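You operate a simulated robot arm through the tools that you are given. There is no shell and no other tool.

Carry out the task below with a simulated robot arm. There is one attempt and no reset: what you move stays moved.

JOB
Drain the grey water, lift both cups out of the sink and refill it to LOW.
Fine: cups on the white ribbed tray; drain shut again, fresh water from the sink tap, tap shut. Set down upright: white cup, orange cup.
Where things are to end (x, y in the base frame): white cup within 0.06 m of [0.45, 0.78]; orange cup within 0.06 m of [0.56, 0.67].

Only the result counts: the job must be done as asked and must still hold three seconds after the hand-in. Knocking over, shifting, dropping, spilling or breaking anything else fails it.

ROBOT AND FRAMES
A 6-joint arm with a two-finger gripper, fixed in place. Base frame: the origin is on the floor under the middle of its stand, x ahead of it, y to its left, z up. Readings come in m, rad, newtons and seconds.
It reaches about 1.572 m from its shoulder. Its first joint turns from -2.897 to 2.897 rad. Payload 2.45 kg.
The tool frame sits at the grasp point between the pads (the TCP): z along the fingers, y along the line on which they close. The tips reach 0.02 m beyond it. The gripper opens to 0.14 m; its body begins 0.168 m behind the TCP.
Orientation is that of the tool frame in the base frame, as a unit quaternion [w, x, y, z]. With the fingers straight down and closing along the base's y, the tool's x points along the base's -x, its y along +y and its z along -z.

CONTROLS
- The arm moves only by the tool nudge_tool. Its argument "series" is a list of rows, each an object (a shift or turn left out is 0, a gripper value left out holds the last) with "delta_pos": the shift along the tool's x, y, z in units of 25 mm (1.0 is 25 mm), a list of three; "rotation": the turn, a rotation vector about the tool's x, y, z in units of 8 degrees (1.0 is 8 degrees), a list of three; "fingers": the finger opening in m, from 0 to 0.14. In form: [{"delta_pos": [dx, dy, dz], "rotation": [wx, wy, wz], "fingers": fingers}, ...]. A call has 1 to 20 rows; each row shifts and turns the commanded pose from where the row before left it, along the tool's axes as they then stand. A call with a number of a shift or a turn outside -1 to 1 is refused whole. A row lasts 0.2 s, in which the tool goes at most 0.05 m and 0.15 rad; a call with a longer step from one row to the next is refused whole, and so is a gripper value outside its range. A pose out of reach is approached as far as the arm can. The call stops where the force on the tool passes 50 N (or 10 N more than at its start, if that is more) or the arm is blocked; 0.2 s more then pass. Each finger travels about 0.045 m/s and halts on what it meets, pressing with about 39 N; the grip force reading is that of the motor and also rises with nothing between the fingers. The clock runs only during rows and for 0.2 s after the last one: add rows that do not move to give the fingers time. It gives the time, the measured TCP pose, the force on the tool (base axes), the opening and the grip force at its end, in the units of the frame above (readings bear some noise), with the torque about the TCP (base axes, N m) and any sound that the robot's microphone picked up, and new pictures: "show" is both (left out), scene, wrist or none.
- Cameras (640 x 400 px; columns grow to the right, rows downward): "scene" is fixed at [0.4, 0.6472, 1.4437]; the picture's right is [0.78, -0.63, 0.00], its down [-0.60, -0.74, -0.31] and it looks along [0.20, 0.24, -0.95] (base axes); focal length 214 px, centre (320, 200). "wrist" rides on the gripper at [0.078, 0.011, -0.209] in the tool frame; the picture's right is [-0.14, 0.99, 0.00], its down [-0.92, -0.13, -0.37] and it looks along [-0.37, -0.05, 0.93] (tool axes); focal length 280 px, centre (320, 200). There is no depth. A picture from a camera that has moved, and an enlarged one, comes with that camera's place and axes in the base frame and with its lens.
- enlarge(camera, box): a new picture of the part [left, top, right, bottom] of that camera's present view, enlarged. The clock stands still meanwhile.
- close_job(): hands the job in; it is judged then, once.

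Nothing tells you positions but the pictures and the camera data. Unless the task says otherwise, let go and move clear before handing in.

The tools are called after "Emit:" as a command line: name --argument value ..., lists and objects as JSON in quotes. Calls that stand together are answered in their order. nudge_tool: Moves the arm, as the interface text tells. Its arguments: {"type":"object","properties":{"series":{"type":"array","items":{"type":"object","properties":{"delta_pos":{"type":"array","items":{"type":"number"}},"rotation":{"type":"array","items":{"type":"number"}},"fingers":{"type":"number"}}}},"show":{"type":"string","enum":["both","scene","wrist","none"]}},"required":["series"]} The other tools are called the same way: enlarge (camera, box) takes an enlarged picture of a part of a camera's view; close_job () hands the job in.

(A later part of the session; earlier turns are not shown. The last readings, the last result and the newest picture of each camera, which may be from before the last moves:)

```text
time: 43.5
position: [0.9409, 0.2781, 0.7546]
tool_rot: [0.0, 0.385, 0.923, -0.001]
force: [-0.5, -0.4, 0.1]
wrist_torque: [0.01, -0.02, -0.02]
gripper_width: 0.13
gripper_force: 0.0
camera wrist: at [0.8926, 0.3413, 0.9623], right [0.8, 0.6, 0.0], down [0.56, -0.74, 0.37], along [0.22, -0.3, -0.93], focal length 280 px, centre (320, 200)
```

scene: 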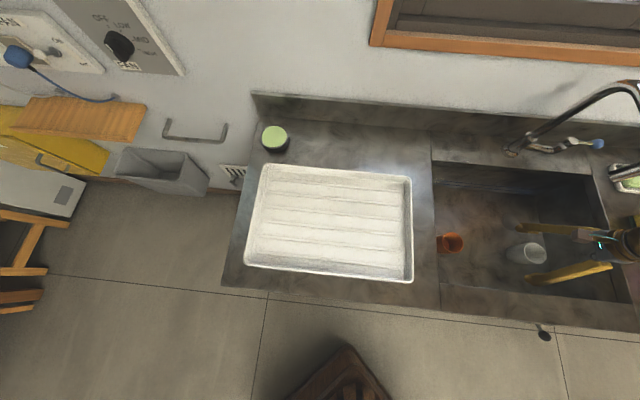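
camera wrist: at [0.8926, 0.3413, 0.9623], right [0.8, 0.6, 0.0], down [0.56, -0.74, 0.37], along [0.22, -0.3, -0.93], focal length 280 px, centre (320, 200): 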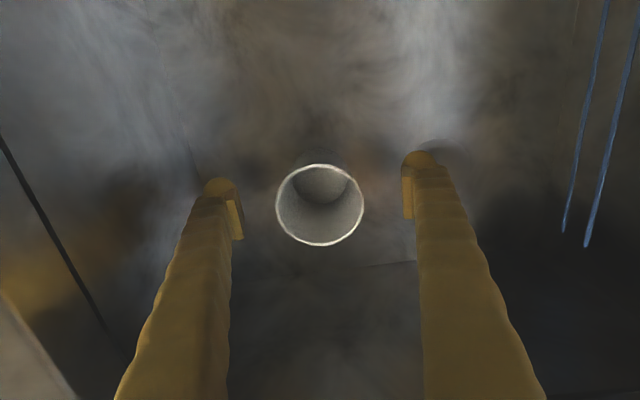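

The cup is centred between the fingertips. Closing now.

Emit:
nudge_tool --series '[{"fingers": 0.04}, {}, {}, {}, {}, {}, {}]'

```text
time: 45.1
position: [0.9392, 0.2777, 0.7548]
tool_rot: [0.001, 0.385, 0.923, 0.0]
force: [-0.9, 0.3, 1.3]
wrist_torque: [0.02, 0.03, 0.0]
gripper_width: 0.0679
gripper_force: 39.4
camera wrist: at [0.8926, 0.3413, 0.9623], right [0.8, 0.6, 0.0], down [0.56, -0.74, 0.37], along [0.22, -0.3, -0.93], focal length 280 px, centre (320, 200)
```

scene: 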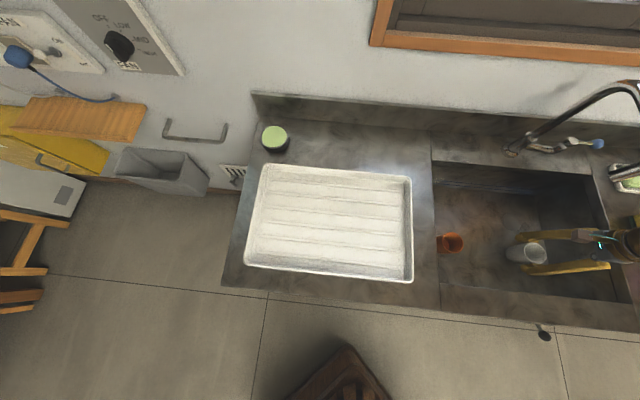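
wrist: 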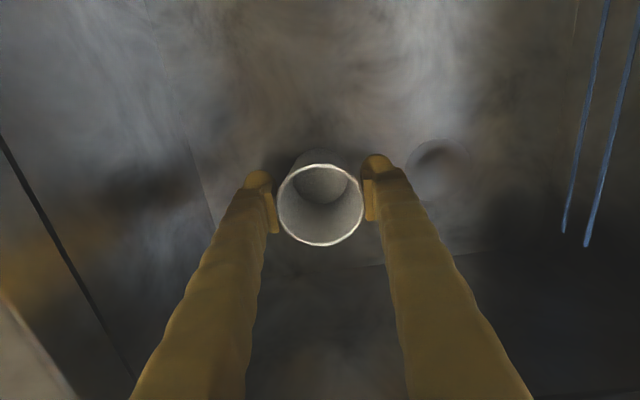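

White cup gripped (opening 68 mm). Lifting straight up out of the sink.

Emit:
nudge_tool --series '[{"delta_pos": [0, 0, -0.4]}, {"delta_pos": [0, 0, -1]}, {"delta_pos": [0, 0, -1]}, {"delta_pos": [0, 0, -1]}, {"delta_pos": [0, 0, -1]}, {"delta_pos": [0, 0, -1]}, {"delta_pos": [0, 0, -1]}, {"delta_pos": [0, 0, -1]}, {"delta_pos": [0, 0, -1]}, {"delta_pos": [0, 0, -1]}, {"delta_pos": [0, 0, -1]}, {"delta_pos": [0, 0, -1]}, {"delta_pos": [0, 0, -1]}, {"delta_pos": [0, 0, -1]}, {"delta_pos": [0, 0, -1]}, {}]'

```text
time: 48.5
position: [0.9404, 0.2783, 1.1162]
tool_rot: [0.0, 0.385, 0.923, 0.0]
force: [0.7, 0.5, -0.7]
wrist_torque: [0.04, 0.01, 0.01]
gripper_width: 0.0679
gripper_force: 39.3
camera wrist: at [0.8928, 0.3405, 1.3226], right [0.8, 0.6, 0.0], down [0.56, -0.74, 0.37], along [0.22, -0.3, -0.93], focal length 280 px, centre (320, 200)
```

scene: 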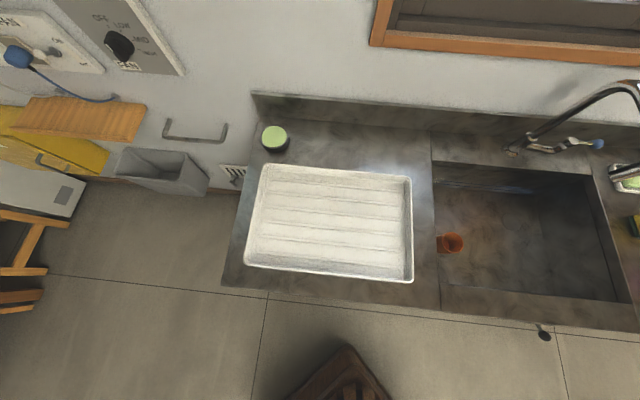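
wrist: 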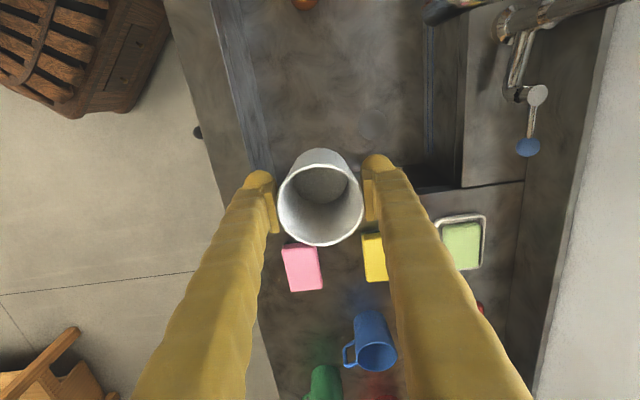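

The cup is out and level. I'll pull back toward the robot to clear the spout, then carry it left toward the tray.

Emit:
nudge_tool --series '[{"delta_pos": [0, -1, 0]}, {"delta_pos": [0, -1, 0]}, {"delta_pos": [0, -1, 0]}, {"delta_pos": [0, -1, 0]}, {"delta_pos": [0, -1, 0]}, {"delta_pos": [0.5, -0.5, 0]}, {"delta_pos": [1, 0, 0]}, {"delta_pos": [1, 0, 0]}, {"delta_pos": [1, 0, 0]}, {"delta_pos": [1, 0, 0]}, {"delta_pos": [1, 0, 0]}, {"delta_pos": [1, 0, 0]}, {"delta_pos": [1, 0, 0]}, {"delta_pos": [1, 0, 0]}, {"delta_pos": [1, 0, 0]}, {"delta_pos": [1, 0, 0]}, {"delta_pos": [1, 0, 0]}, {"delta_pos": [1, 0, 0]}, {"delta_pos": [1, 0, 0]}, {"delta_pos": [1, 0, 0]}]'

Emit:
nudge_tool --series '[{"delta_pos": [1, 0, 0]}, {"delta_pos": [1, 0, 0]}, {"delta_pos": [1, 0, 0]}, {"delta_pos": [1, 0, 0]}, {"delta_pos": [1, 0, 0]}, {"delta_pos": [1, 0, 0]}, {"delta_pos": [1, 0, 0]}, {"delta_pos": [1, 0, 0]}, {"delta_pos": [1, 0, 0]}, {"delta_pos": [1, 0, 0]}, {"delta_pos": [1, 0, 0]}, {"delta_pos": [1, 0, 0]}, {"delta_pos": [1, 0, 0]}, {}]'

```text
time: 52.7
position: [0.5873, 0.4399, 1.1141]
tool_rot: [0.001, 0.386, 0.923, 0.0]
force: [0.9, 0.8, -0.7]
wrist_torque: [-0.03, 0.0, 0.02]
gripper_width: 0.0675
gripper_force: 39.0
camera wrist: at [0.5395, 0.5024, 1.3216], right [0.8, 0.6, 0.0], down [0.56, -0.74, 0.37], along [0.22, -0.3, -0.93], focal length 280 px, centre (320, 200)
```

scene: 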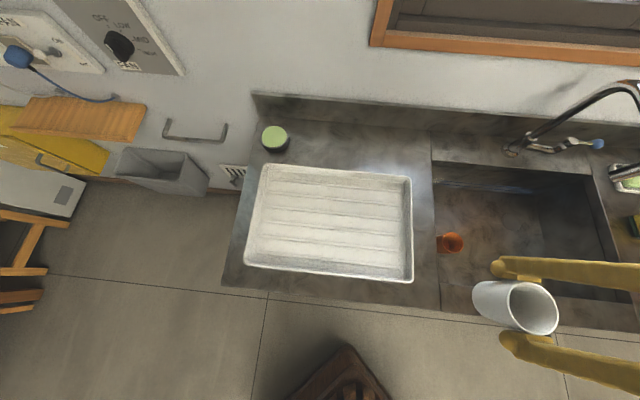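
wrist: 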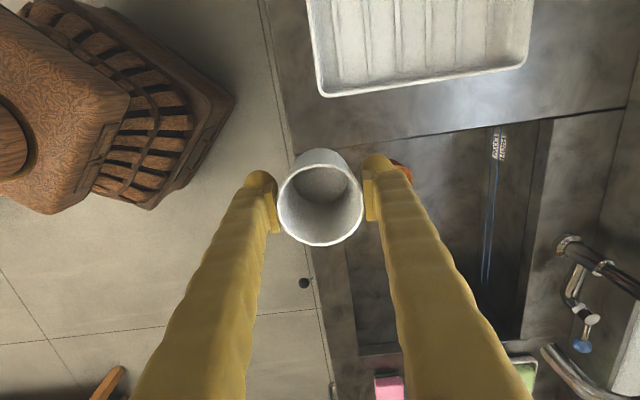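

```text
time: 55.7
position: [0.3594, 0.6695, 1.1128]
tool_rot: [0.001, 0.385, 0.923, 0.0]
force: [-0.2, 0.2, 0.3]
wrist_torque: [-0.02, -0.04, 0.01]
gripper_width: 0.0675
gripper_force: 38.8
camera wrist: at [0.3109, 0.7338, 1.321], right [0.8, 0.6, 0.0], down [0.56, -0.74, 0.37], along [0.22, -0.3, -0.93], focal length 280 px, centre (320, 200)
```

scene: 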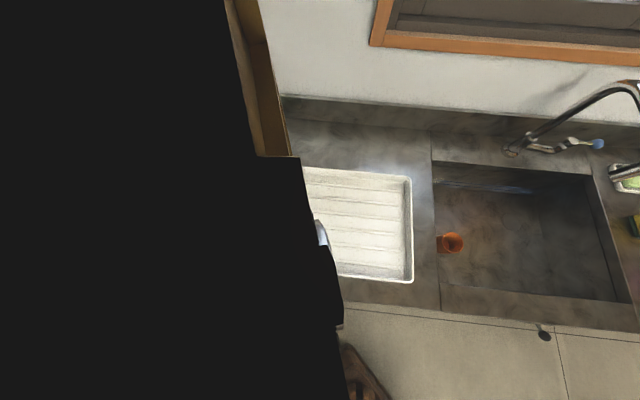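
wrist: 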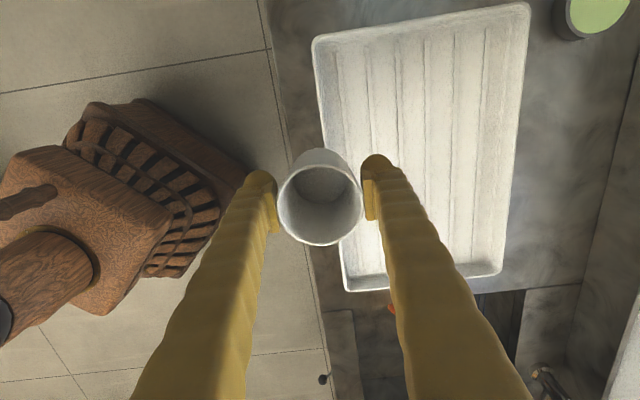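

The carry went fine; the arm now blocks the scene camera but the wrist view shows the tray. I'll move forward over the white cup's target (0.45, 0.78) and begin lowering.

Emit:
nudge_tool --series '[{"delta_pos": [0.56, 1, 0]}, {"delta_pos": [0, 1, 0]}, {"delta_pos": [0, 1, 0]}, {"delta_pos": [0, 1, 0]}, {"delta_pos": [0, 1, 0]}, {"delta_pos": [0, 0.69, 0]}, {"delta_pos": [0, 0, 1]}, {"delta_pos": [0, 0, 1]}, {"delta_pos": [0, 0, 1]}, {}]'

```text
time: 57.9
position: [0.4508, 0.7798, 1.039]
tool_rot: [0.001, 0.385, 0.923, 0.0]
force: [-0.2, 0.0, 0.0]
wrist_torque: [-0.01, -0.02, 0.01]
gripper_width: 0.0675
gripper_force: 39.1
camera wrist: at [0.4026, 0.8432, 1.2462], right [0.8, 0.6, 0.0], down [0.56, -0.74, 0.37], along [0.22, -0.3, -0.93], focal length 280 px, centre (320, 200)
```

scene: 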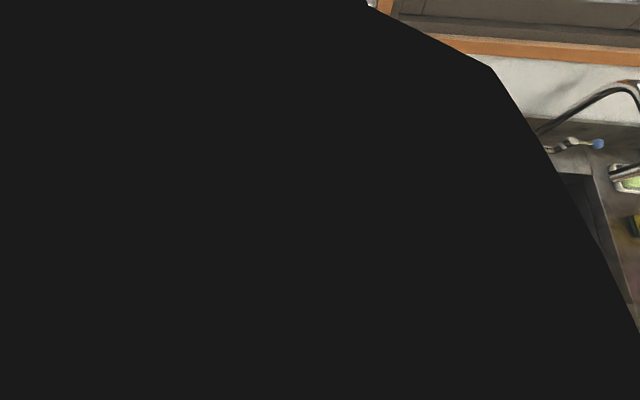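
wrist: 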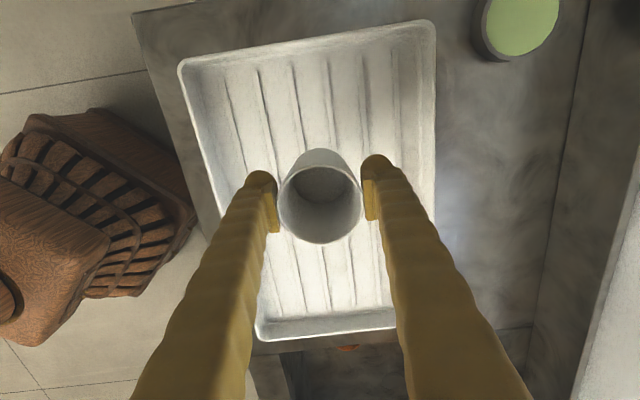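

TCP is right over the target. The tray rim is at z≈0.93, its floor around 0.90, so the cup should touch at TCP z≈0.985. Lowering slowly and watching the force.

Emit:
nudge_tool --series '[{"delta_pos": [0, 0, 0.7]}, {"delta_pos": [0, 0, 0.5]}, {"delta_pos": [0, 0, 0.2]}, {"delta_pos": [0, 0, 0.1]}, {}]' --show "wrist"

```text
time: 59.1
position: [0.4501, 0.7804, 1.0016]
tool_rot: [0.001, 0.385, 0.923, -0.001]
force: [1.0, -0.1, -0.1]
wrist_torque: [-0.02, -0.02, -0.03]
gripper_width: 0.0677
gripper_force: 38.8
camera wrist: at [0.4025, 0.8438, 1.2087], right [0.8, 0.6, 0.0], down [0.56, -0.74, 0.37], along [0.22, -0.3, -0.93], focal length 280 px, centre (320, 200)
```

wrist: 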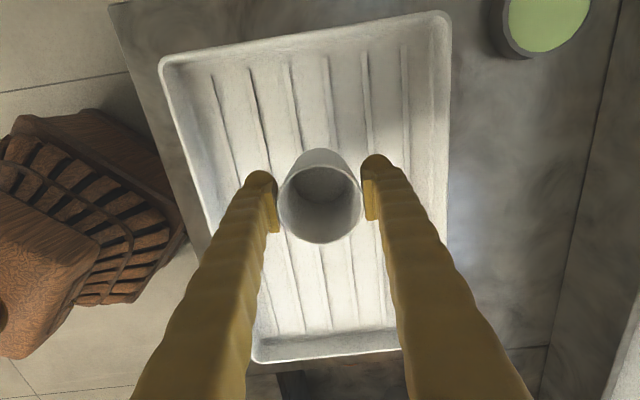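

Emit:
nudge_tool --series '[{"delta_pos": [0, 0, 0.12]}, {"delta_pos": [0, 0, 0.12]}, {"delta_pos": [0, 0, 0.12]}, {}]' --show "none"

```text
time: 60.1
position: [0.4515, 0.7796, 0.9926]
tool_rot: [0.0, 0.385, 0.923, -0.001]
force: [0.1, 0.3, -0.4]
wrist_torque: [-0.01, -0.03, 0.01]
gripper_width: 0.0677
gripper_force: 38.9
```

No contact yet at z=0.993; I'll continue creeping down.

Emit:
nudge_tool --series '[{"delta_pos": [0, 0, 0.1]}, {"delta_pos": [0, 0, 0.1]}, {"delta_pos": [0, 0, 0.1]}, {}]' --show "none"

```text
time: 61.1
position: [0.4511, 0.7805, 0.9841]
tool_rot: [0.002, 0.385, 0.923, -0.001]
force: [-0.5, 0.3, -0.1]
wrist_torque: [0.01, -0.03, -0.01]
gripper_width: 0.0674
gripper_force: 39.0
```

Emit:
nudge_tool --series '[{"delta_pos": [0, 0, 0.1]}, {"delta_pos": [0, 0, 0.1]}, {"delta_pos": [0, 0, 0.1]}, {}]' --show "wrist"

```text
time: 62.1
position: [0.4497, 0.7808, 0.9768]
tool_rot: [0.001, 0.385, 0.923, -0.001]
force: [-0.1, -1.2, -0.9]
wrist_torque: [0.02, 0.04, -0.03]
gripper_width: 0.0678
gripper_force: 38.7
camera wrist: at [0.4026, 0.8434, 1.1847], right [0.8, 0.6, 0.0], down [0.56, -0.74, 0.37], along [0.22, -0.3, -0.93], focal length 280 px, centre (320, 200)
```

wrist: 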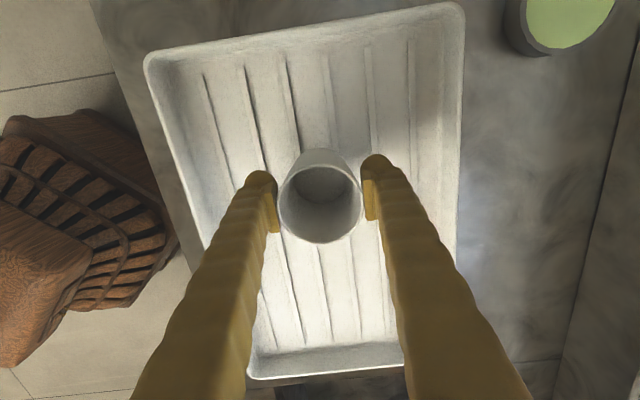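

Emit:
nudge_tool --series '[{"delta_pos": [0, 0, 0.1]}, {"delta_pos": [0, 0, 0.1]}, {"delta_pos": [0, 0, 0.1]}, {}]' --show "none"

```text
time: 63.1
position: [0.4514, 0.781, 0.9695]
tool_rot: [0.001, 0.385, 0.923, -0.001]
force: [0.4, 0.6, -0.6]
wrist_torque: [0.02, 0.01, 0.0]
gripper_width: 0.0676
gripper_force: 39.1
```

Still free at z=0.9695; a few more small steps down.

Emit:
nudge_tool --series '[{"delta_pos": [0, 0, 0.08]}, {"delta_pos": [0, 0, 0.08]}, {"delta_pos": [0, 0, 0.08]}, {}]' --show "none"

```text
time: 64.1
position: [0.4505, 0.7812, 0.9625]
tool_rot: [0.001, 0.385, 0.923, -0.001]
force: [1.1, 0.0, -0.4]
wrist_torque: [0.0, 0.01, 0.01]
gripper_width: 0.0676
gripper_force: 38.4
```

Emit:
nudge_tool --series '[{"delta_pos": [0, 0, 0.08]}, {"delta_pos": [0, 0, 0.08]}, {"delta_pos": [0, 0, 0.08]}, {}]' --show "wrist"

```text
time: 65.1
position: [0.4513, 0.7807, 0.9579]
tool_rot: [0.001, 0.386, 0.923, 0.0]
force: [1.0, 0.3, -0.3]
wrist_torque: [-0.01, -0.02, 0.0]
gripper_width: 0.0675
gripper_force: 38.6
camera wrist: at [0.403, 0.8439, 1.1651], right [0.8, 0.6, 0.0], down [0.56, -0.74, 0.37], along [0.22, -0.3, -0.93], focal length 280 px, centre (320, 200)
```

wrist: 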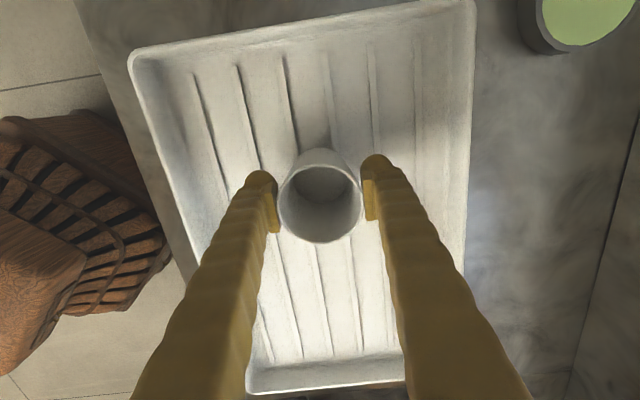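

Emit:
nudge_tool --series '[{"delta_pos": [0, 0, 0.08]}, {"delta_pos": [0, 0, 0.08]}, {"delta_pos": [0, 0, 0.08]}, {}]' --show "none"

```text
time: 66.1
position: [0.4511, 0.781, 0.9528]
tool_rot: [0.0, 0.385, 0.923, 0.0]
force: [-0.3, -1.3, 6.3]
wrist_torque: [0.01, -0.01, -0.02]
gripper_width: 0.0675
gripper_force: 39.1
```

Contact: 6 N upward at z=0.953. The cup is standing on the tray, so I'll release it and lift away.

Emit:
nudge_tool --series '[{"fingers": 0.1}, {}, {}, {}, {}, {"delta_pos": [0, 0, -0.5]}, {"delta_pos": [0, 0, -1]}, {"delta_pos": [0, 0, -1]}, {"delta_pos": [0, 0, -1]}, {"delta_pos": [0, 0, -1]}, {"delta_pos": [0, 0, -1]}, {"delta_pos": [0, 0, -1]}, {}]'

```text
time: 68.9
position: [0.4515, 0.7809, 1.1144]
tool_rot: [0.001, 0.385, 0.923, 0.0]
force: [-0.2, -0.1, 0.2]
wrist_torque: [-0.01, 0.03, 0.01]
gripper_width: 0.1003
gripper_force: 0.1
camera wrist: at [0.4032, 0.8431, 1.3215], right [0.8, 0.6, 0.0], down [0.56, -0.74, 0.37], along [0.22, -0.3, -0.93], focal length 280 px, centre (320, 200)
```

scene: 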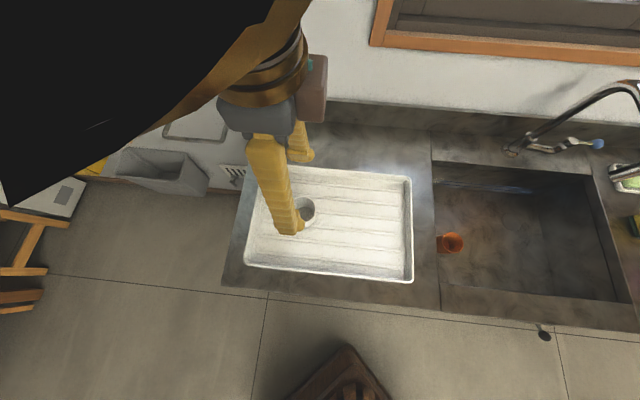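
wrist: 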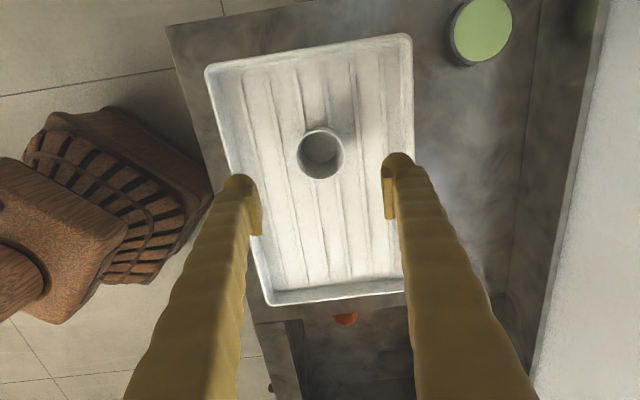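

White cup is standing upright on the tray. Now back over to the orange cup at (0.771, 0.451).

Emit:
nudge_tool --series '[{"delta_pos": [-1, 0, 0], "fingers": 0.13}, {"delta_pos": [-1, 0, 0]}, {"delta_pos": [-1, 0, 0]}, {"delta_pos": [-1, 0, 0]}, {"delta_pos": [-1, 0, 0]}, {"delta_pos": [-1, 0, 0]}, {"delta_pos": [-1, 0, 0]}, {"delta_pos": [-1, 0, 0]}, {"delta_pos": [-1, 0, 0]}, {"delta_pos": [-1, 0, 0]}, {"delta_pos": [-1, 0, 0]}, {"delta_pos": [-1, 0, 0]}, {"delta_pos": [-1, 0, 0]}, {"delta_pos": [-1, 0, 0]}, {"delta_pos": [-1, 0, 0]}, {"delta_pos": [-1, 0, 0]}, {"delta_pos": [-1, 0, 0]}, {"delta_pos": [-1, 0, 0]}, {"delta_pos": [-0.36, -0.3, 0]}, {}]'

```text
time: 73.1
position: [0.7692, 0.4487, 1.1138]
tool_rot: [0.0, 0.385, 0.923, 0.0]
force: [0.2, 0.7, 0.8]
wrist_torque: [-0.03, -0.04, 0.01]
gripper_width: 0.1302
gripper_force: 0.0
camera wrist: at [0.7202, 0.5119, 1.3227], right [0.8, 0.6, 0.0], down [0.56, -0.74, 0.37], along [0.22, -0.3, -0.93], focal length 280 px, centre (320, 200)
```

scene: 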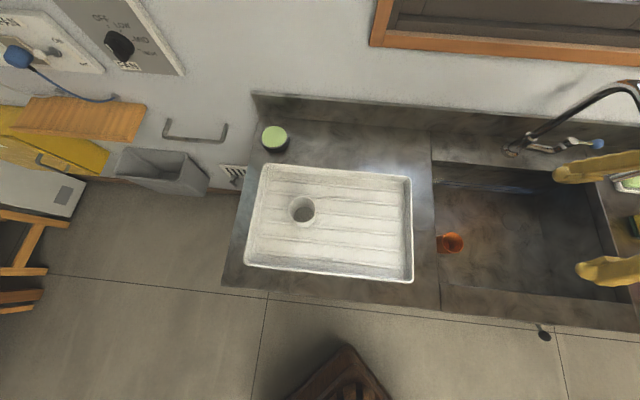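
wrist: 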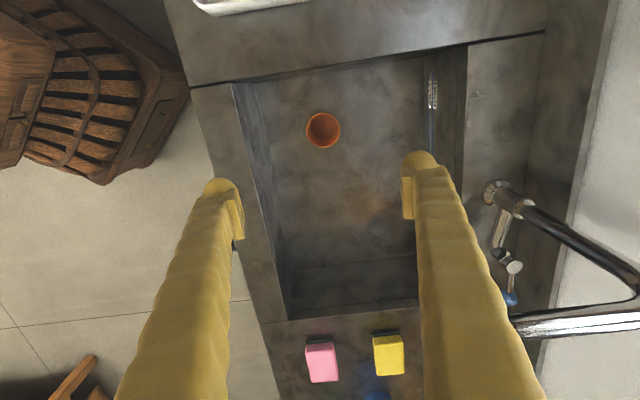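

The scene view confirms the white cup upright on the tray. The orange cup is just a few mm off the TCP line; I'll correct and descend to it.

Emit:
nudge_tool --series '[{"delta_pos": [0.1, 0.29, 0]}, {"delta_pos": [0, 0, 1]}, {"delta_pos": [0, 0, 1]}, {"delta_pos": [0, 0, 1]}, {"delta_pos": [0, 0, 1]}, {"delta_pos": [0, 0, 1]}, {"delta_pos": [0, 0, 1]}, {"delta_pos": [0, 0, 1]}, {"delta_pos": [0, 0, 1]}, {"delta_pos": [0, 0, 1]}, {"delta_pos": [0, 0, 1]}, {}]'

```text
time: 75.7
position: [0.7707, 0.455, 0.8655]
tool_rot: [0.001, 0.385, 0.923, 0.0]
force: [0.2, -0.8, -0.1]
wrist_torque: [0.0, 0.01, -0.02]
gripper_width: 0.1299
gripper_force: 0.0
camera wrist: at [0.7228, 0.5188, 1.0728], right [0.8, 0.6, 0.0], down [0.56, -0.74, 0.37], along [0.22, -0.3, -0.93], focal length 280 px, centre (320, 200)
```

scene: 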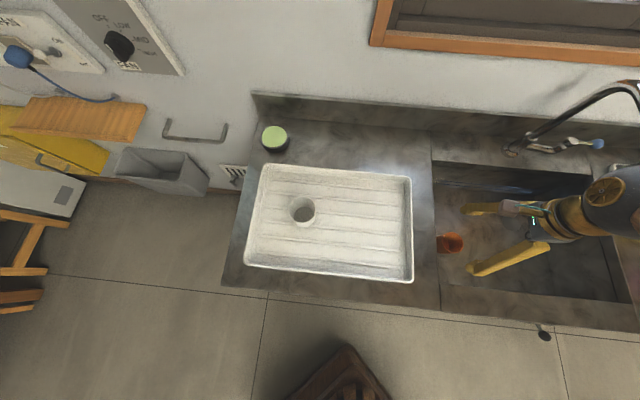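
wrist: 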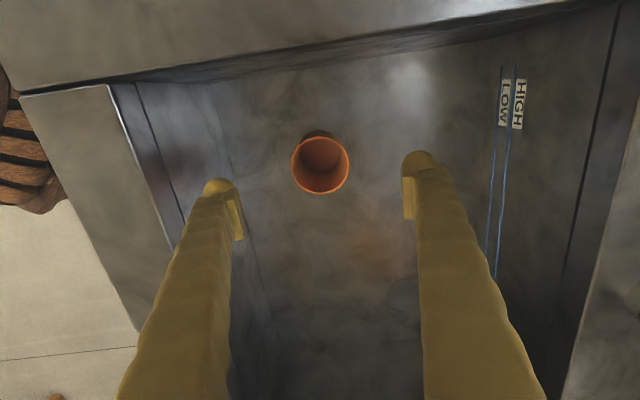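

Well centred. Descending the last 11 cm and closing.

Emit:
nudge_tool --series '[{"delta_pos": [0, 0.07, 1]}, {"delta_pos": [0, 0, 1]}, {"delta_pos": [0, 0, 1]}, {"delta_pos": [0, 0, 1]}, {"delta_pos": [0, 0, 0.44]}, {}, {"fingers": 0.04}, {}, {}, {}, {}, {}]'

```text
time: 78.3
position: [0.7735, 0.4568, 0.7536]
tool_rot: [0.0, 0.385, 0.923, 0.0]
force: [0.6, 1.2, 0.4]
wrist_torque: [0.03, 0.03, -0.03]
gripper_width: 0.0682
gripper_force: 38.9
camera wrist: at [0.7248, 0.5194, 0.9615], right [0.8, 0.6, 0.0], down [0.56, -0.74, 0.37], along [0.22, -0.3, -0.93], focal length 280 px, centre (320, 200)
```

scene: 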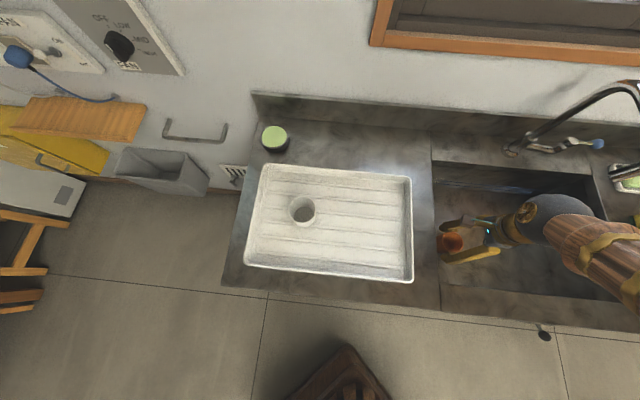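
wrist: 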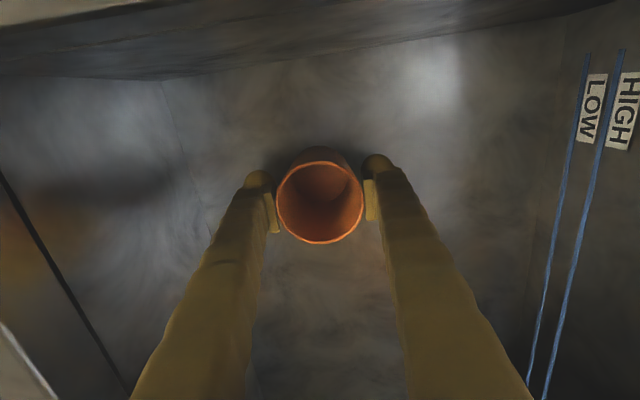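

Orange cup gripped (68 mm). Lifting and carrying left to its target.

Emit:
nudge_tool --series '[{"delta_pos": [0, 0, -0.4]}, {"delta_pos": [0, 0, -1]}, {"delta_pos": [0, 0, -1]}, {"delta_pos": [0, 0, -1]}, {"delta_pos": [0, 0, -1]}, {"delta_pos": [0, 0, -1]}, {"delta_pos": [0, 0, -1]}, {"delta_pos": [0, 0, -1]}, {"delta_pos": [0, 0, -1]}, {"delta_pos": [0, 0, -1]}, {"delta_pos": [0, 0, -1]}, {"delta_pos": [0, 0, -1]}, {"delta_pos": [0, 0, -1]}, {}]' --show "wrist"

Emit:
nudge_tool --series '[{"delta_pos": [1, 0, 0]}, {"delta_pos": [1, 0, 0]}, {"delta_pos": [1, 0, 0]}, {"delta_pos": [1, 0, 0]}, {"delta_pos": [1, 0, 0]}, {"delta_pos": [1, 0, 0]}, {"delta_pos": [1, 0, 0]}, {"delta_pos": [1, 0, 0]}, {"delta_pos": [1, 0, 0]}, {"delta_pos": [1, 0, 0]}, {"delta_pos": [1, 0, 0]}, {"delta_pos": [1, 0, 0]}, {"delta_pos": [0.1, 0, 0]}, {}]'

```text
time: 81.3
position: [0.7721, 0.4565, 1.0646]
tool_rot: [0.001, 0.385, 0.923, 0.0]
force: [-0.2, 0.2, 1.1]
wrist_torque: [0.01, 0.0, -0.01]
gripper_width: 0.0679
gripper_force: 39.6
camera wrist: at [0.7247, 0.5202, 1.272], right [0.8, 0.6, 0.0], down [0.56, -0.74, 0.37], along [0.22, -0.3, -0.93], focal length 280 px, centre (320, 200)
```

wrist: 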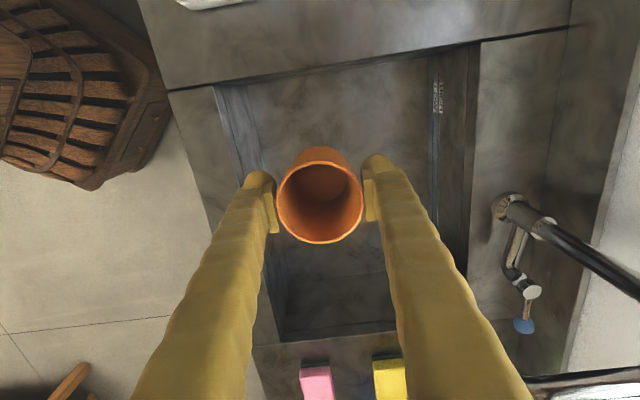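

```text
time: 84.3
position: [0.56, 0.6729, 1.0632]
tool_rot: [0.0, 0.385, 0.923, -0.001]
force: [0.5, -0.2, -0.9]
wrist_torque: [0.0, -0.02, 0.0]
gripper_width: 0.0679
gripper_force: 39.1
camera wrist: at [0.512, 0.7354, 1.2707], right [0.8, 0.6, 0.0], down [0.56, -0.74, 0.37], along [0.22, -0.3, -0.93], focal length 280 px, centre (320, 200)
```

scene: 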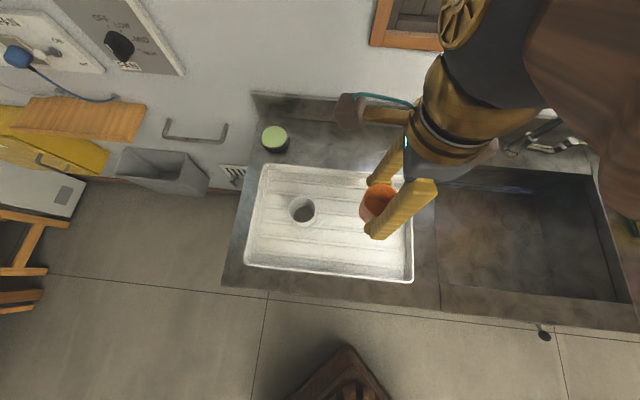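
wrist: 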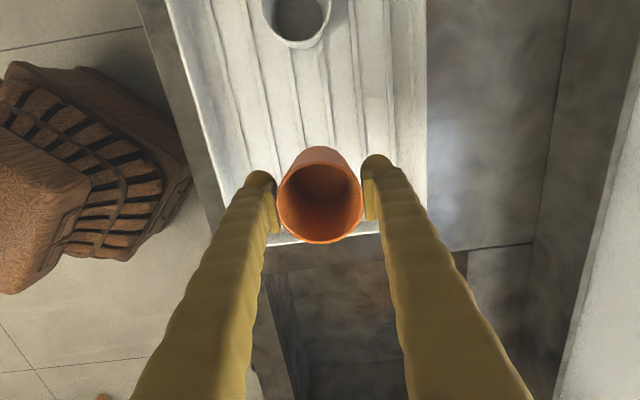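

Directly above the orange cup's target (0.56, 0.67). Lowering to just above the expected contact height, then creeping.

Emit:
nudge_tool --series '[{"delta_pos": [0, -0.1, 1]}, {"delta_pos": [0, 0, 1]}, {"delta_pos": [0, 0, 1]}, {"delta_pos": [0, 0, 0.6]}, {"delta_pos": [0, 0, 0.2]}, {}]' --show "wrist"

Emit:
nudge_tool --series '[{"delta_pos": [0, 0, 0.1]}, {"delta_pos": [0, 0, 0.1]}, {}]' --show "none"

```text
time: 85.7
position: [0.559, 0.6697, 0.967]
tool_rot: [0.001, 0.386, 0.923, 0.0]
force: [-0.2, 0.1, -0.3]
wrist_torque: [-0.04, 0.01, 0.01]
gripper_width: 0.0679
gripper_force: 39.5
camera wrist: at [0.5109, 0.7335, 1.1756], right [0.8, 0.6, 0.0], down [0.56, -0.74, 0.37], along [0.22, -0.3, -0.93], focal length 280 px, centre (320, 200)
```

wrist: 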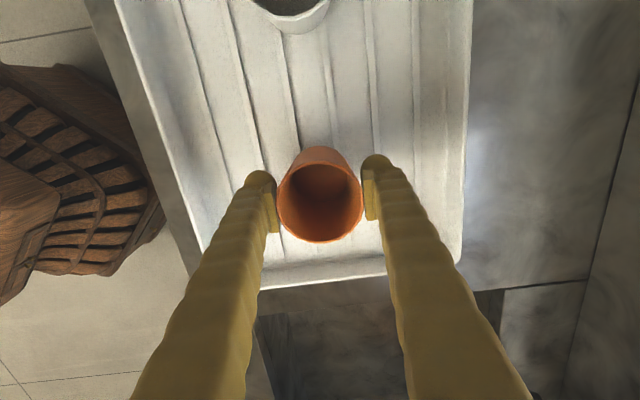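

```text
time: 86.5
position: [0.5578, 0.6696, 0.9625]
tool_rot: [0.001, 0.384, 0.923, 0.0]
force: [0.5, -0.5, -0.1]
wrist_torque: [-0.02, -0.01, -0.02]
gripper_width: 0.0679
gripper_force: 39.3
```

Emit:
nudge_tool --series '[{"delta_pos": [0, 0, 0.1]}, {"delta_pos": [0, 0, 0.1]}, {"delta_pos": [0, 0, 0.08]}, {}]' --show "none"

```text
time: 87.5
position: [0.5573, 0.67, 0.9566]
tool_rot: [0.0, 0.385, 0.923, 0.0]
force: [0.0, 0.3, -1.0]
wrist_torque: [0.03, 0.0, -0.02]
gripper_width: 0.0678
gripper_force: 39.4
```

Still free at z≈0.957; a couple of millimetres more.

Emit:
nudge_tool --series '[{"delta_pos": [0, 0, 0.08]}, {"delta_pos": [0, 0, 0.08]}, {}]' --show "none"

```text
time: 88.3
position: [0.5588, 0.6698, 0.9519]
tool_rot: [0.001, 0.385, 0.923, -0.001]
force: [0.0, -0.8, -0.1]
wrist_torque: [-0.02, 0.01, -0.01]
gripper_width: 0.0682
gripper_force: 39.0
```

Emit:
nudge_tool --series '[{"delta_pos": [0, 0, 0.06]}, {"delta_pos": [0, 0, 0.06]}, {}]' --show "none"

```text
time: 89.1
position: [0.5579, 0.6699, 0.9509]
tool_rot: [0.002, 0.385, 0.923, 0.0]
force: [-2.4, -0.4, 15.7]
wrist_torque: [-0.05, 0.14, -0.01]
gripper_width: 0.0677
gripper_force: 38.4
```

Contact at z=0.951 (about 16 N). Releasing and lifting clear.

Emit:
nudge_tool --series '[{"delta_pos": [0, 0, -0.04]}, {"fingers": 0.1}, {}, {}, {}, {}, {"delta_pos": [0, 0, -0.5]}, {"delta_pos": [0, 0, -1]}, {"delta_pos": [0, 0, -1]}, {"delta_pos": [0, 0, -1]}, {"delta_pos": [0, 0, -1]}, {"delta_pos": [0, 0, -1]}, {"delta_pos": [0, 0, -1]}, {"delta_pos": [0, 0, -1]}, {"delta_pos": [0, 0, -1]}, {}]'

```text
time: 92.5
position: [0.5584, 0.6699, 1.1635]
tool_rot: [0.001, 0.385, 0.923, 0.001]
force: [0.0, 0.0, -0.8]
wrist_torque: [0.03, -0.02, 0.01]
gripper_width: 0.1001
gripper_force: 0.1
camera wrist: at [0.5096, 0.7332, 1.3708], right [0.8, 0.6, 0.0], down [0.56, -0.74, 0.37], along [0.22, -0.3, -0.93], focal length 280 px, centre (320, 200)
```

scene: 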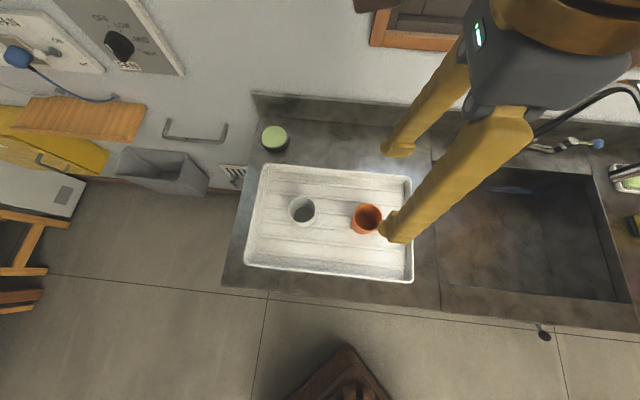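
wrist: 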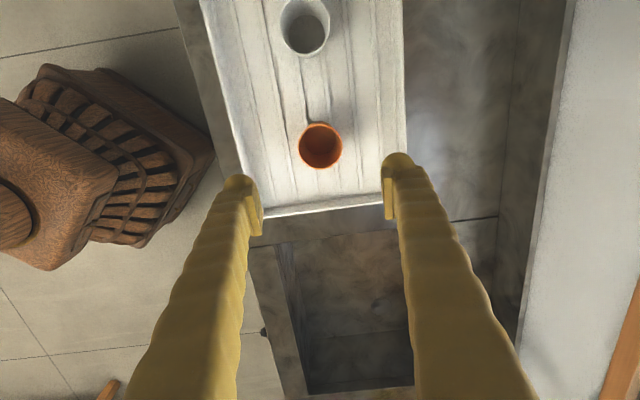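

Both cups now stand upright on the tray. Next I close the drain: I'll carry the hand back to the lever area, high and clear of the spout.

Emit:
nudge_tool --series '[{"delta_pos": [-1, -0.52, 0]}, {"delta_pos": [-1, -0.52, 0]}, {"delta_pos": [-1, -0.52, 0]}, {"delta_pos": [-1, -0.52, 0]}, {"delta_pos": [-1, -0.52, 0]}, {"delta_pos": [-1, -0.52, 0]}, {"delta_pos": [-1, -0.52, 0]}, {"delta_pos": [-1, -0.52, 0]}, {"delta_pos": [-1, -0.52, 0]}, {"delta_pos": [-1, -0.52, 0]}, {"delta_pos": [-1, -0.52, 0]}, {"delta_pos": [-1, -0.52, 0]}, {"delta_pos": [-1, -0.52, 0]}, {"delta_pos": [-1, -0.52, 0]}, {"delta_pos": [-1, -0.52, 0]}, {"delta_pos": [-1, -0.52, 0]}, {"delta_pos": [-1, -0.52, 0]}, {"delta_pos": [-1, -0.52, 0]}, {"delta_pos": [-1, -0.52, 0]}, {"delta_pos": [-1, -0.52, 0]}]' --show "none"

Emit:
nudge_tool --series '[{"rotation": [0, 0, -1], "fingers": 0.07}, {"rotation": [0, 0, -1]}, {"rotation": [0, 0, -1]}, {"rotation": [0, 0, -1]}, {"rotation": [0, 0, -1]}, {"rotation": [0, 0, -1]}, {"rotation": [0, 0, -1]}, {"rotation": [0, 0, -1]}, {"rotation": [0, 0, -1]}, {"rotation": [0, 0, -1]}, {"rotation": [0, 0, -1]}, {"rotation": [0, 0, -0.25]}, {"rotation": [0, -1, 0]}, {"rotation": [0, -1, 0]}, {"rotation": [0, -1, 0]}, {"rotation": [0, -1, 0]}, {}]'

```text
time: 96.7
position: [0.7249, 0.1321, 1.1625]
tool_rot: [0.001, 0.385, 0.923, 0.0]
force: [0.0, -0.3, -0.4]
wrist_torque: [0.01, -0.01, 0.02]
gripper_width: 0.1005
gripper_force: 0.1
```

```text
time: 100.3
position: [0.7245, 0.1309, 1.1638]
tool_rot: [0.256, -0.365, 0.889, 0.105]
force: [0.2, -0.5, -0.1]
wrist_torque: [0.0, 0.01, -0.05]
gripper_width: 0.0698
gripper_force: 0.1
camera wrist: at [0.5901, 0.0149, 1.2979], right [-0.61, 0.79, 0.07], down [0.5, 0.32, 0.8], along [0.61, 0.53, -0.59], focal length 280 px, centre (320, 200)
```

scene: 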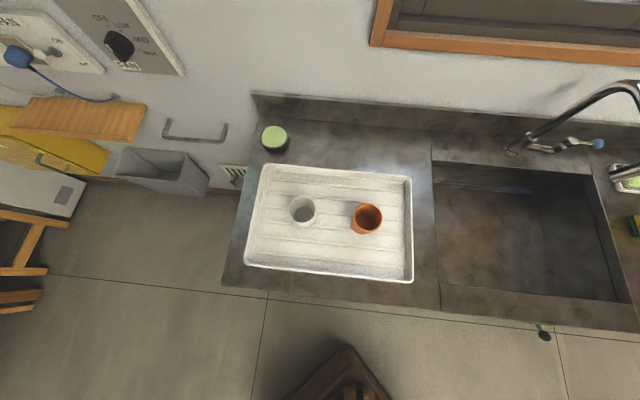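
wrist: 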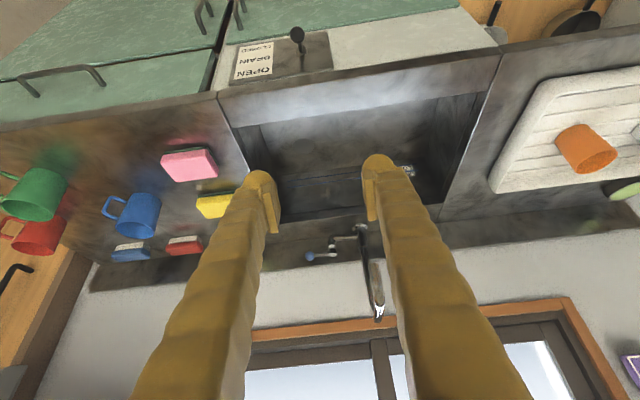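

Cups confirmed near their targets. The empty sink and the raised lever are in view. I'll descend toward the lever ball (n≈0.642, z≈0.79).

Emit:
nudge_tool --series '[{"delta_pos": [0, -0.69, 0]}, {"delta_pos": [0.743, 0, 0.96]}, {"delta_pos": [0.743, 0, 0.96]}, {"delta_pos": [0.743, 0, 0.96]}, {"delta_pos": [0.743, 0, 0.96]}, {"delta_pos": [0.743, 0, 0.96]}, {"delta_pos": [0.743, 0, 0.96]}, {"delta_pos": [0.743, 0, 0.96]}, {"delta_pos": [0.743, 0, 0.96]}, {"delta_pos": [0.743, 0, 0.96]}, {}]'

```text
time: 102.7
position: [0.7165, 0.0995, 0.8925]
tool_rot: [0.256, -0.365, 0.889, 0.104]
force: [0.1, 0.6, 0.0]
wrist_torque: [-0.01, 0.03, -0.04]
gripper_width: 0.07
gripper_force: 0.0
camera wrist: at [0.5826, -0.017, 1.0268], right [-0.61, 0.79, 0.07], down [0.51, 0.32, 0.8], along [0.61, 0.53, -0.59], focal length 280 px, centre (320, 200)
```

scene: 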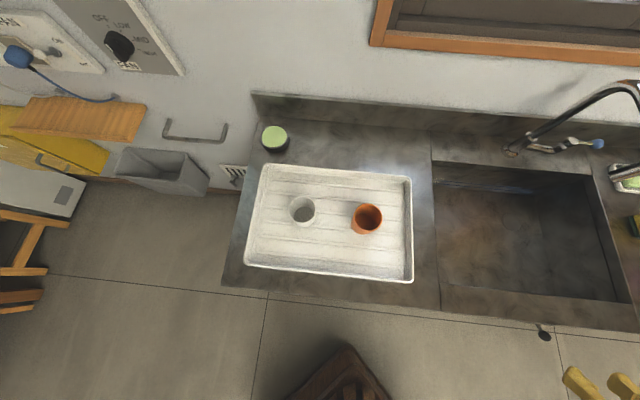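
wrist: 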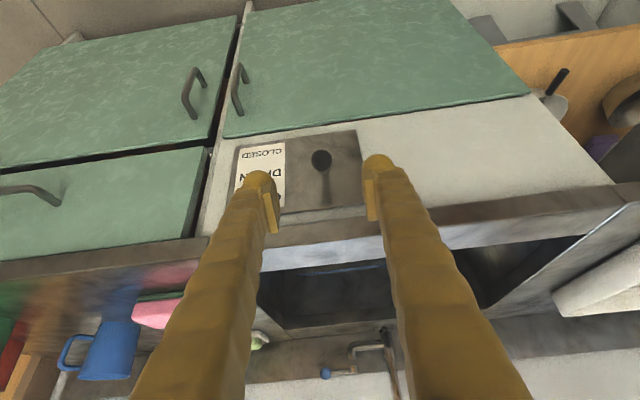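

The ball is lined up about 12 cm ahead along the tool axis. Advancing and gripping it.

Emit:
nudge_tool --series '[{"delta_pos": [-0.04, 0.08, 1]}, {"delta_pos": [0, 0, 1]}, {"delta_pos": [0, 0, 1]}, {"delta_pos": [0, 0, 1]}, {"delta_pos": [0, 0, 0.7]}, {}]' --show "wrist"

Emit:
enlarge --camera "wrist" --box '[220, 120, 420, 260]'

```text
time: 104.1
position: [0.7622, 0.1458, 0.7934]
tool_rot: [0.255, -0.365, 0.889, 0.104]
force: [0.0, 0.0, -0.4]
wrist_torque: [-0.01, -0.02, -0.05]
gripper_width: 0.0703
gripper_force: 0.1
camera wrist: at [0.6274, 0.0292, 0.9275], right [-0.61, 0.79, 0.07], down [0.51, 0.32, 0.8], along [0.61, 0.53, -0.59], focal length 280 px, centre (320, 200)
```

wrist: 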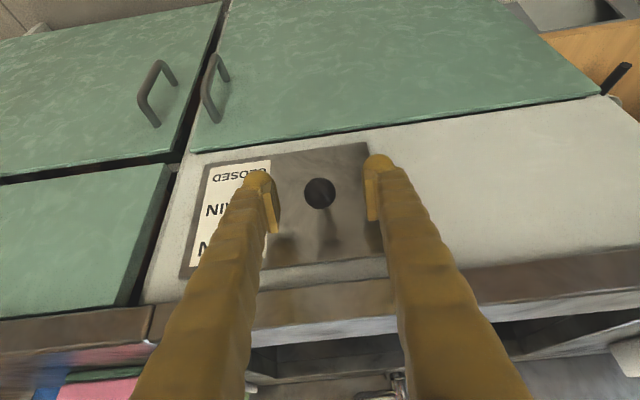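

```text
2.86 times, centred on (320, 190) of wrist
camera zoom: at [0.6274, 0.0292, 0.9275], right [-0.61, 0.79, 0.07], down [0.51, 0.32, 0.8], along [0.61, 0.53, -0.59], focal length 801 px, centre (320, 229)
```

zoom: 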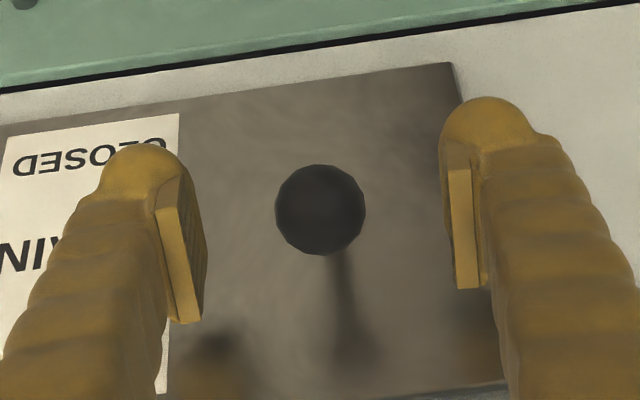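

The ball is centred; closing the fingers on it.

Emit:
nudge_tool --series '[{"fingers": 0.0}, {}, {}, {}, {}, {}]' --show "none"

```text
time: 105.5
position: [0.761, 0.1457, 0.793]
tool_rot: [0.255, -0.366, 0.889, 0.104]
force: [-2.2, 5.1, -1.3]
wrist_torque: [0.02, 0.02, 0.01]
gripper_width: 0.0216
gripper_force: 44.9
```

Ball gripped with little side load. Now swinging it down along the arc to CLOSED.

Emit:
nudge_tool --series '[{"delta_pos": [0.22, 0, 0.12], "rotation": [0, -0.175, 0]}, {"delta_pos": [0.22, 0, 0.12], "rotation": [0, -0.175, 0]}, {"delta_pos": [0.218, 0, 0.157], "rotation": [0, -0.175, 0]}, {"delta_pos": [0.218, 0, 0.157], "rotation": [0, -0.175, 0]}, {}]' --show "wrist"

```text
time: 106.7
position: [0.7546, 0.1386, 0.7684]
tool_rot: [0.298, -0.36, 0.875, 0.123]
force: [7.9, 12.3, 12.8]
wrist_torque: [0.57, -0.58, -0.01]
gripper_width: 0.0212
gripper_force: 45.4
camera wrist: at [0.6108, 0.013, 0.8857], right [-0.62, 0.78, 0.08], down [0.45, 0.26, 0.85], along [0.65, 0.57, -0.51], focal length 280 px, centre (320, 200)
```

wrist: 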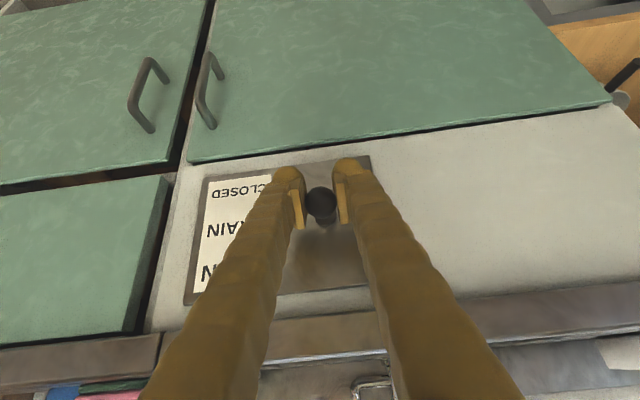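

The lever follows, with a little slip of the ball in the pads. Continuing down in small steps while watching it.

Emit:
nudge_tool --series '[{"delta_pos": [0.2, 0, 0.234], "rotation": [0, -0.175, 0]}, {"delta_pos": [0.2, 0, 0.234], "rotation": [0, -0.175, 0]}, {}]' --show "wrist"

Emit:
enlarge --camera "wrist" --box '[240, 130, 400, 270]'

```text
time: 107.5
position: [0.7525, 0.1381, 0.7529]
tool_rot: [0.32, -0.357, 0.868, 0.131]
force: [-1.1, -10.8, 13.7]
wrist_torque: [0.64, -0.58, 0.02]
gripper_width: 0.0214
gripper_force: 45.3
camera wrist: at [0.606, 0.0083, 0.8607], right [-0.62, 0.78, 0.09], down [0.42, 0.23, 0.88], along [0.66, 0.58, -0.47], focal length 280 px, centre (320, 200)
```

wrist: 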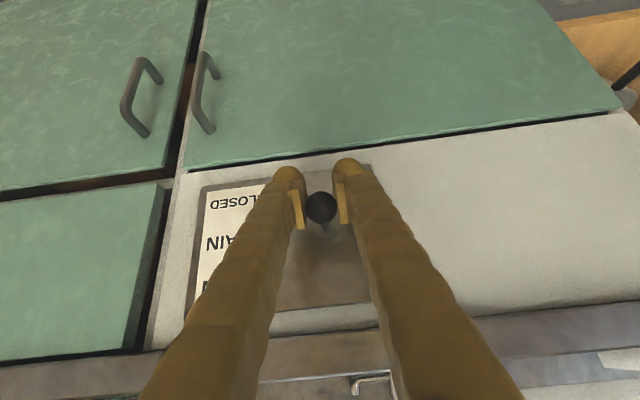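

```text
2.86 times, centred on (320, 200) of wrist
camera zoom: at [0.606, 0.0083, 0.8607], right [-0.62, 0.78, 0.09], down [0.42, 0.23, 0.88], along [0.66, 0.58, -0.47], focal length 801 px, centre (320, 200)
```

zoom: 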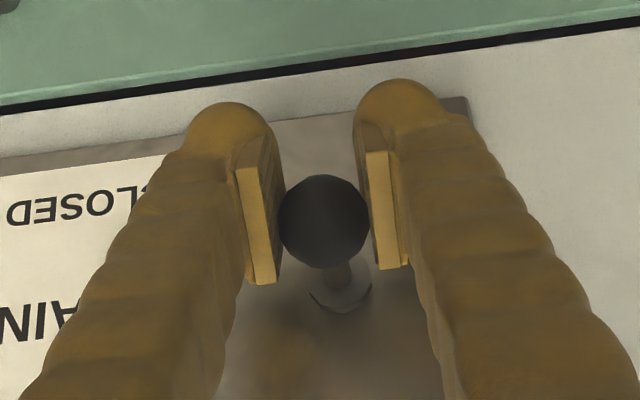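

Emit:
nudge_tool --series '[{"delta_pos": [0.122, 0, 0.24], "rotation": [0, -0.175, 0]}, {"delta_pos": [0.122, 0, 0.24], "rotation": [0, -0.175, 0]}, {"delta_pos": [0.07, 0, 0.242]}, {"delta_pos": [0.07, 0, 0.242]}, {}]' --show "wrist"

Emit:
enlarge --camera "wrist" --box '[240, 130, 400, 270]'

```text
time: 108.7
position: [0.7593, 0.1441, 0.7304]
tool_rot: [0.34, -0.354, 0.86, 0.14]
force: [-11.2, -18.7, 12.8]
wrist_torque: [0.91, -0.83, 0.06]
gripper_width: 0.021
gripper_force: 44.8
camera wrist: at [0.609, 0.0111, 0.8272], right [-0.62, 0.78, 0.09], down [0.39, 0.2, 0.9], along [0.68, 0.6, -0.43], focal length 280 px, centre (320, 200)
```

wrist: 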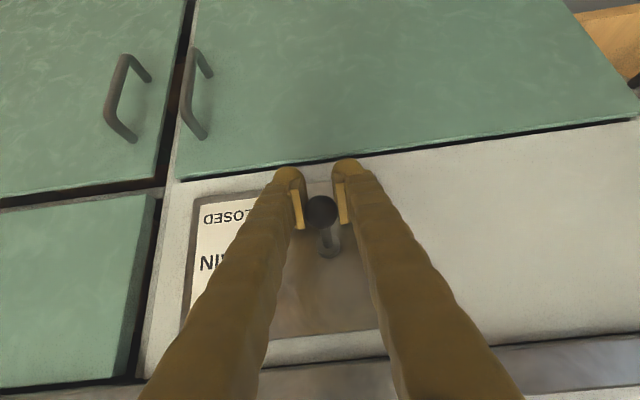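

```text
2.86 times, centred on (320, 200) of wrist
camera zoom: at [0.609, 0.0111, 0.8272], right [-0.62, 0.78, 0.09], down [0.39, 0.2, 0.9], along [0.68, 0.6, -0.43], focal length 801 px, centre (320, 200)
```

zoom: 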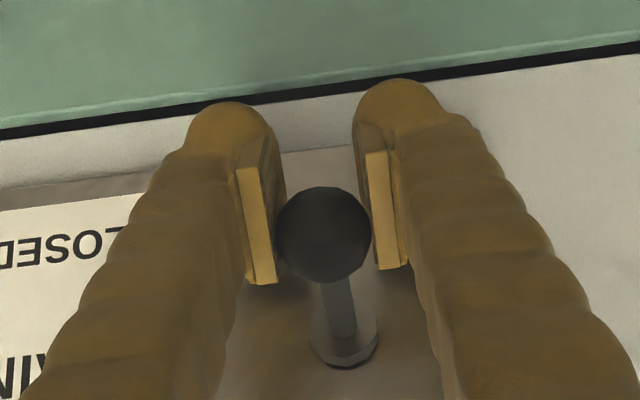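

The lever is about 10° short of its original closed position because of slip. Pushing a little further along the arc.

Emit:
nudge_tool --series '[{"delta_pos": [0.045, 0, 0.195]}, {"delta_pos": [0.045, 0, 0.195]}, {"delta_pos": [0.045, 0, 0.195]}, {}]' --show "wrist"

Emit:
enlarge --camera "wrist" --box '[240, 130, 400, 270]'

```text
time: 109.7
position: [0.7644, 0.1499, 0.7184]
tool_rot: [0.341, -0.354, 0.86, 0.139]
force: [-14.9, -11.5, 15.4]
wrist_torque: [0.98, -1.06, -0.04]
gripper_width: 0.0208
gripper_force: 45.0
camera wrist: at [0.6147, 0.0167, 0.8145], right [-0.63, 0.77, 0.09], down [0.39, 0.2, 0.9], along [0.68, 0.6, -0.43], focal length 280 px, centre (320, 200)
```

wrist: 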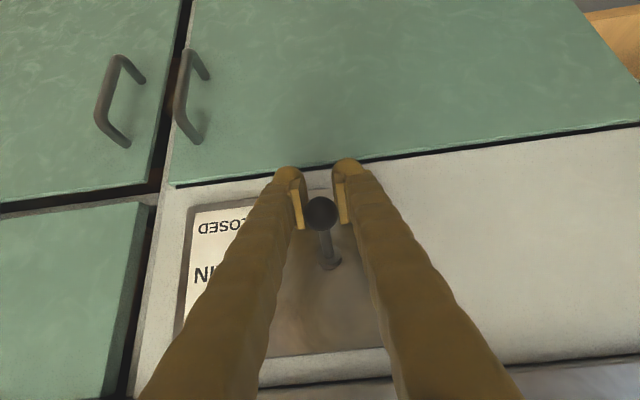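

```text
2.86 times, centred on (320, 200) of wrist
camera zoom: at [0.6147, 0.0167, 0.8145], right [-0.63, 0.77, 0.09], down [0.39, 0.2, 0.9], along [0.68, 0.6, -0.43], focal length 801 px, centre (320, 200)
```

zoom: 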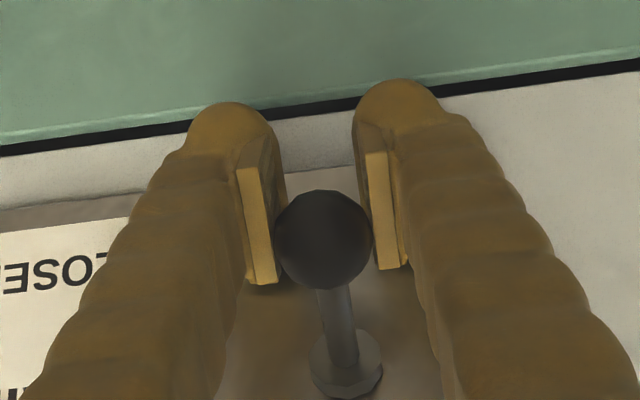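

Emit:
nudge_tool --series '[{"delta_pos": [0.04, 0, 0.16]}, {"delta_pos": [0.04, 0, 0.16]}, {}]' --show "wrist"

```text
time: 110.5
position: [0.7681, 0.1526, 0.7097]
tool_rot: [0.342, -0.353, 0.86, 0.14]
force: [0.7, 15.1, 10.8]
wrist_torque: [-0.3, -0.05, -0.07]
gripper_width: 0.0203
gripper_force: 44.8
camera wrist: at [0.6179, 0.0196, 0.8068], right [-0.63, 0.77, 0.09], down [0.39, 0.2, 0.9], along [0.68, 0.6, -0.43], focal length 280 px, centre (320, 200)
```

wrist: 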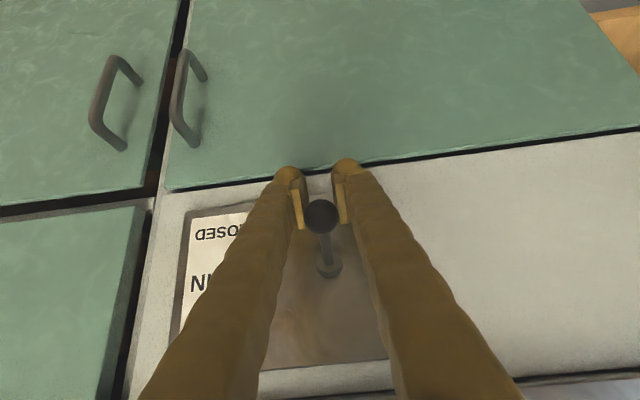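

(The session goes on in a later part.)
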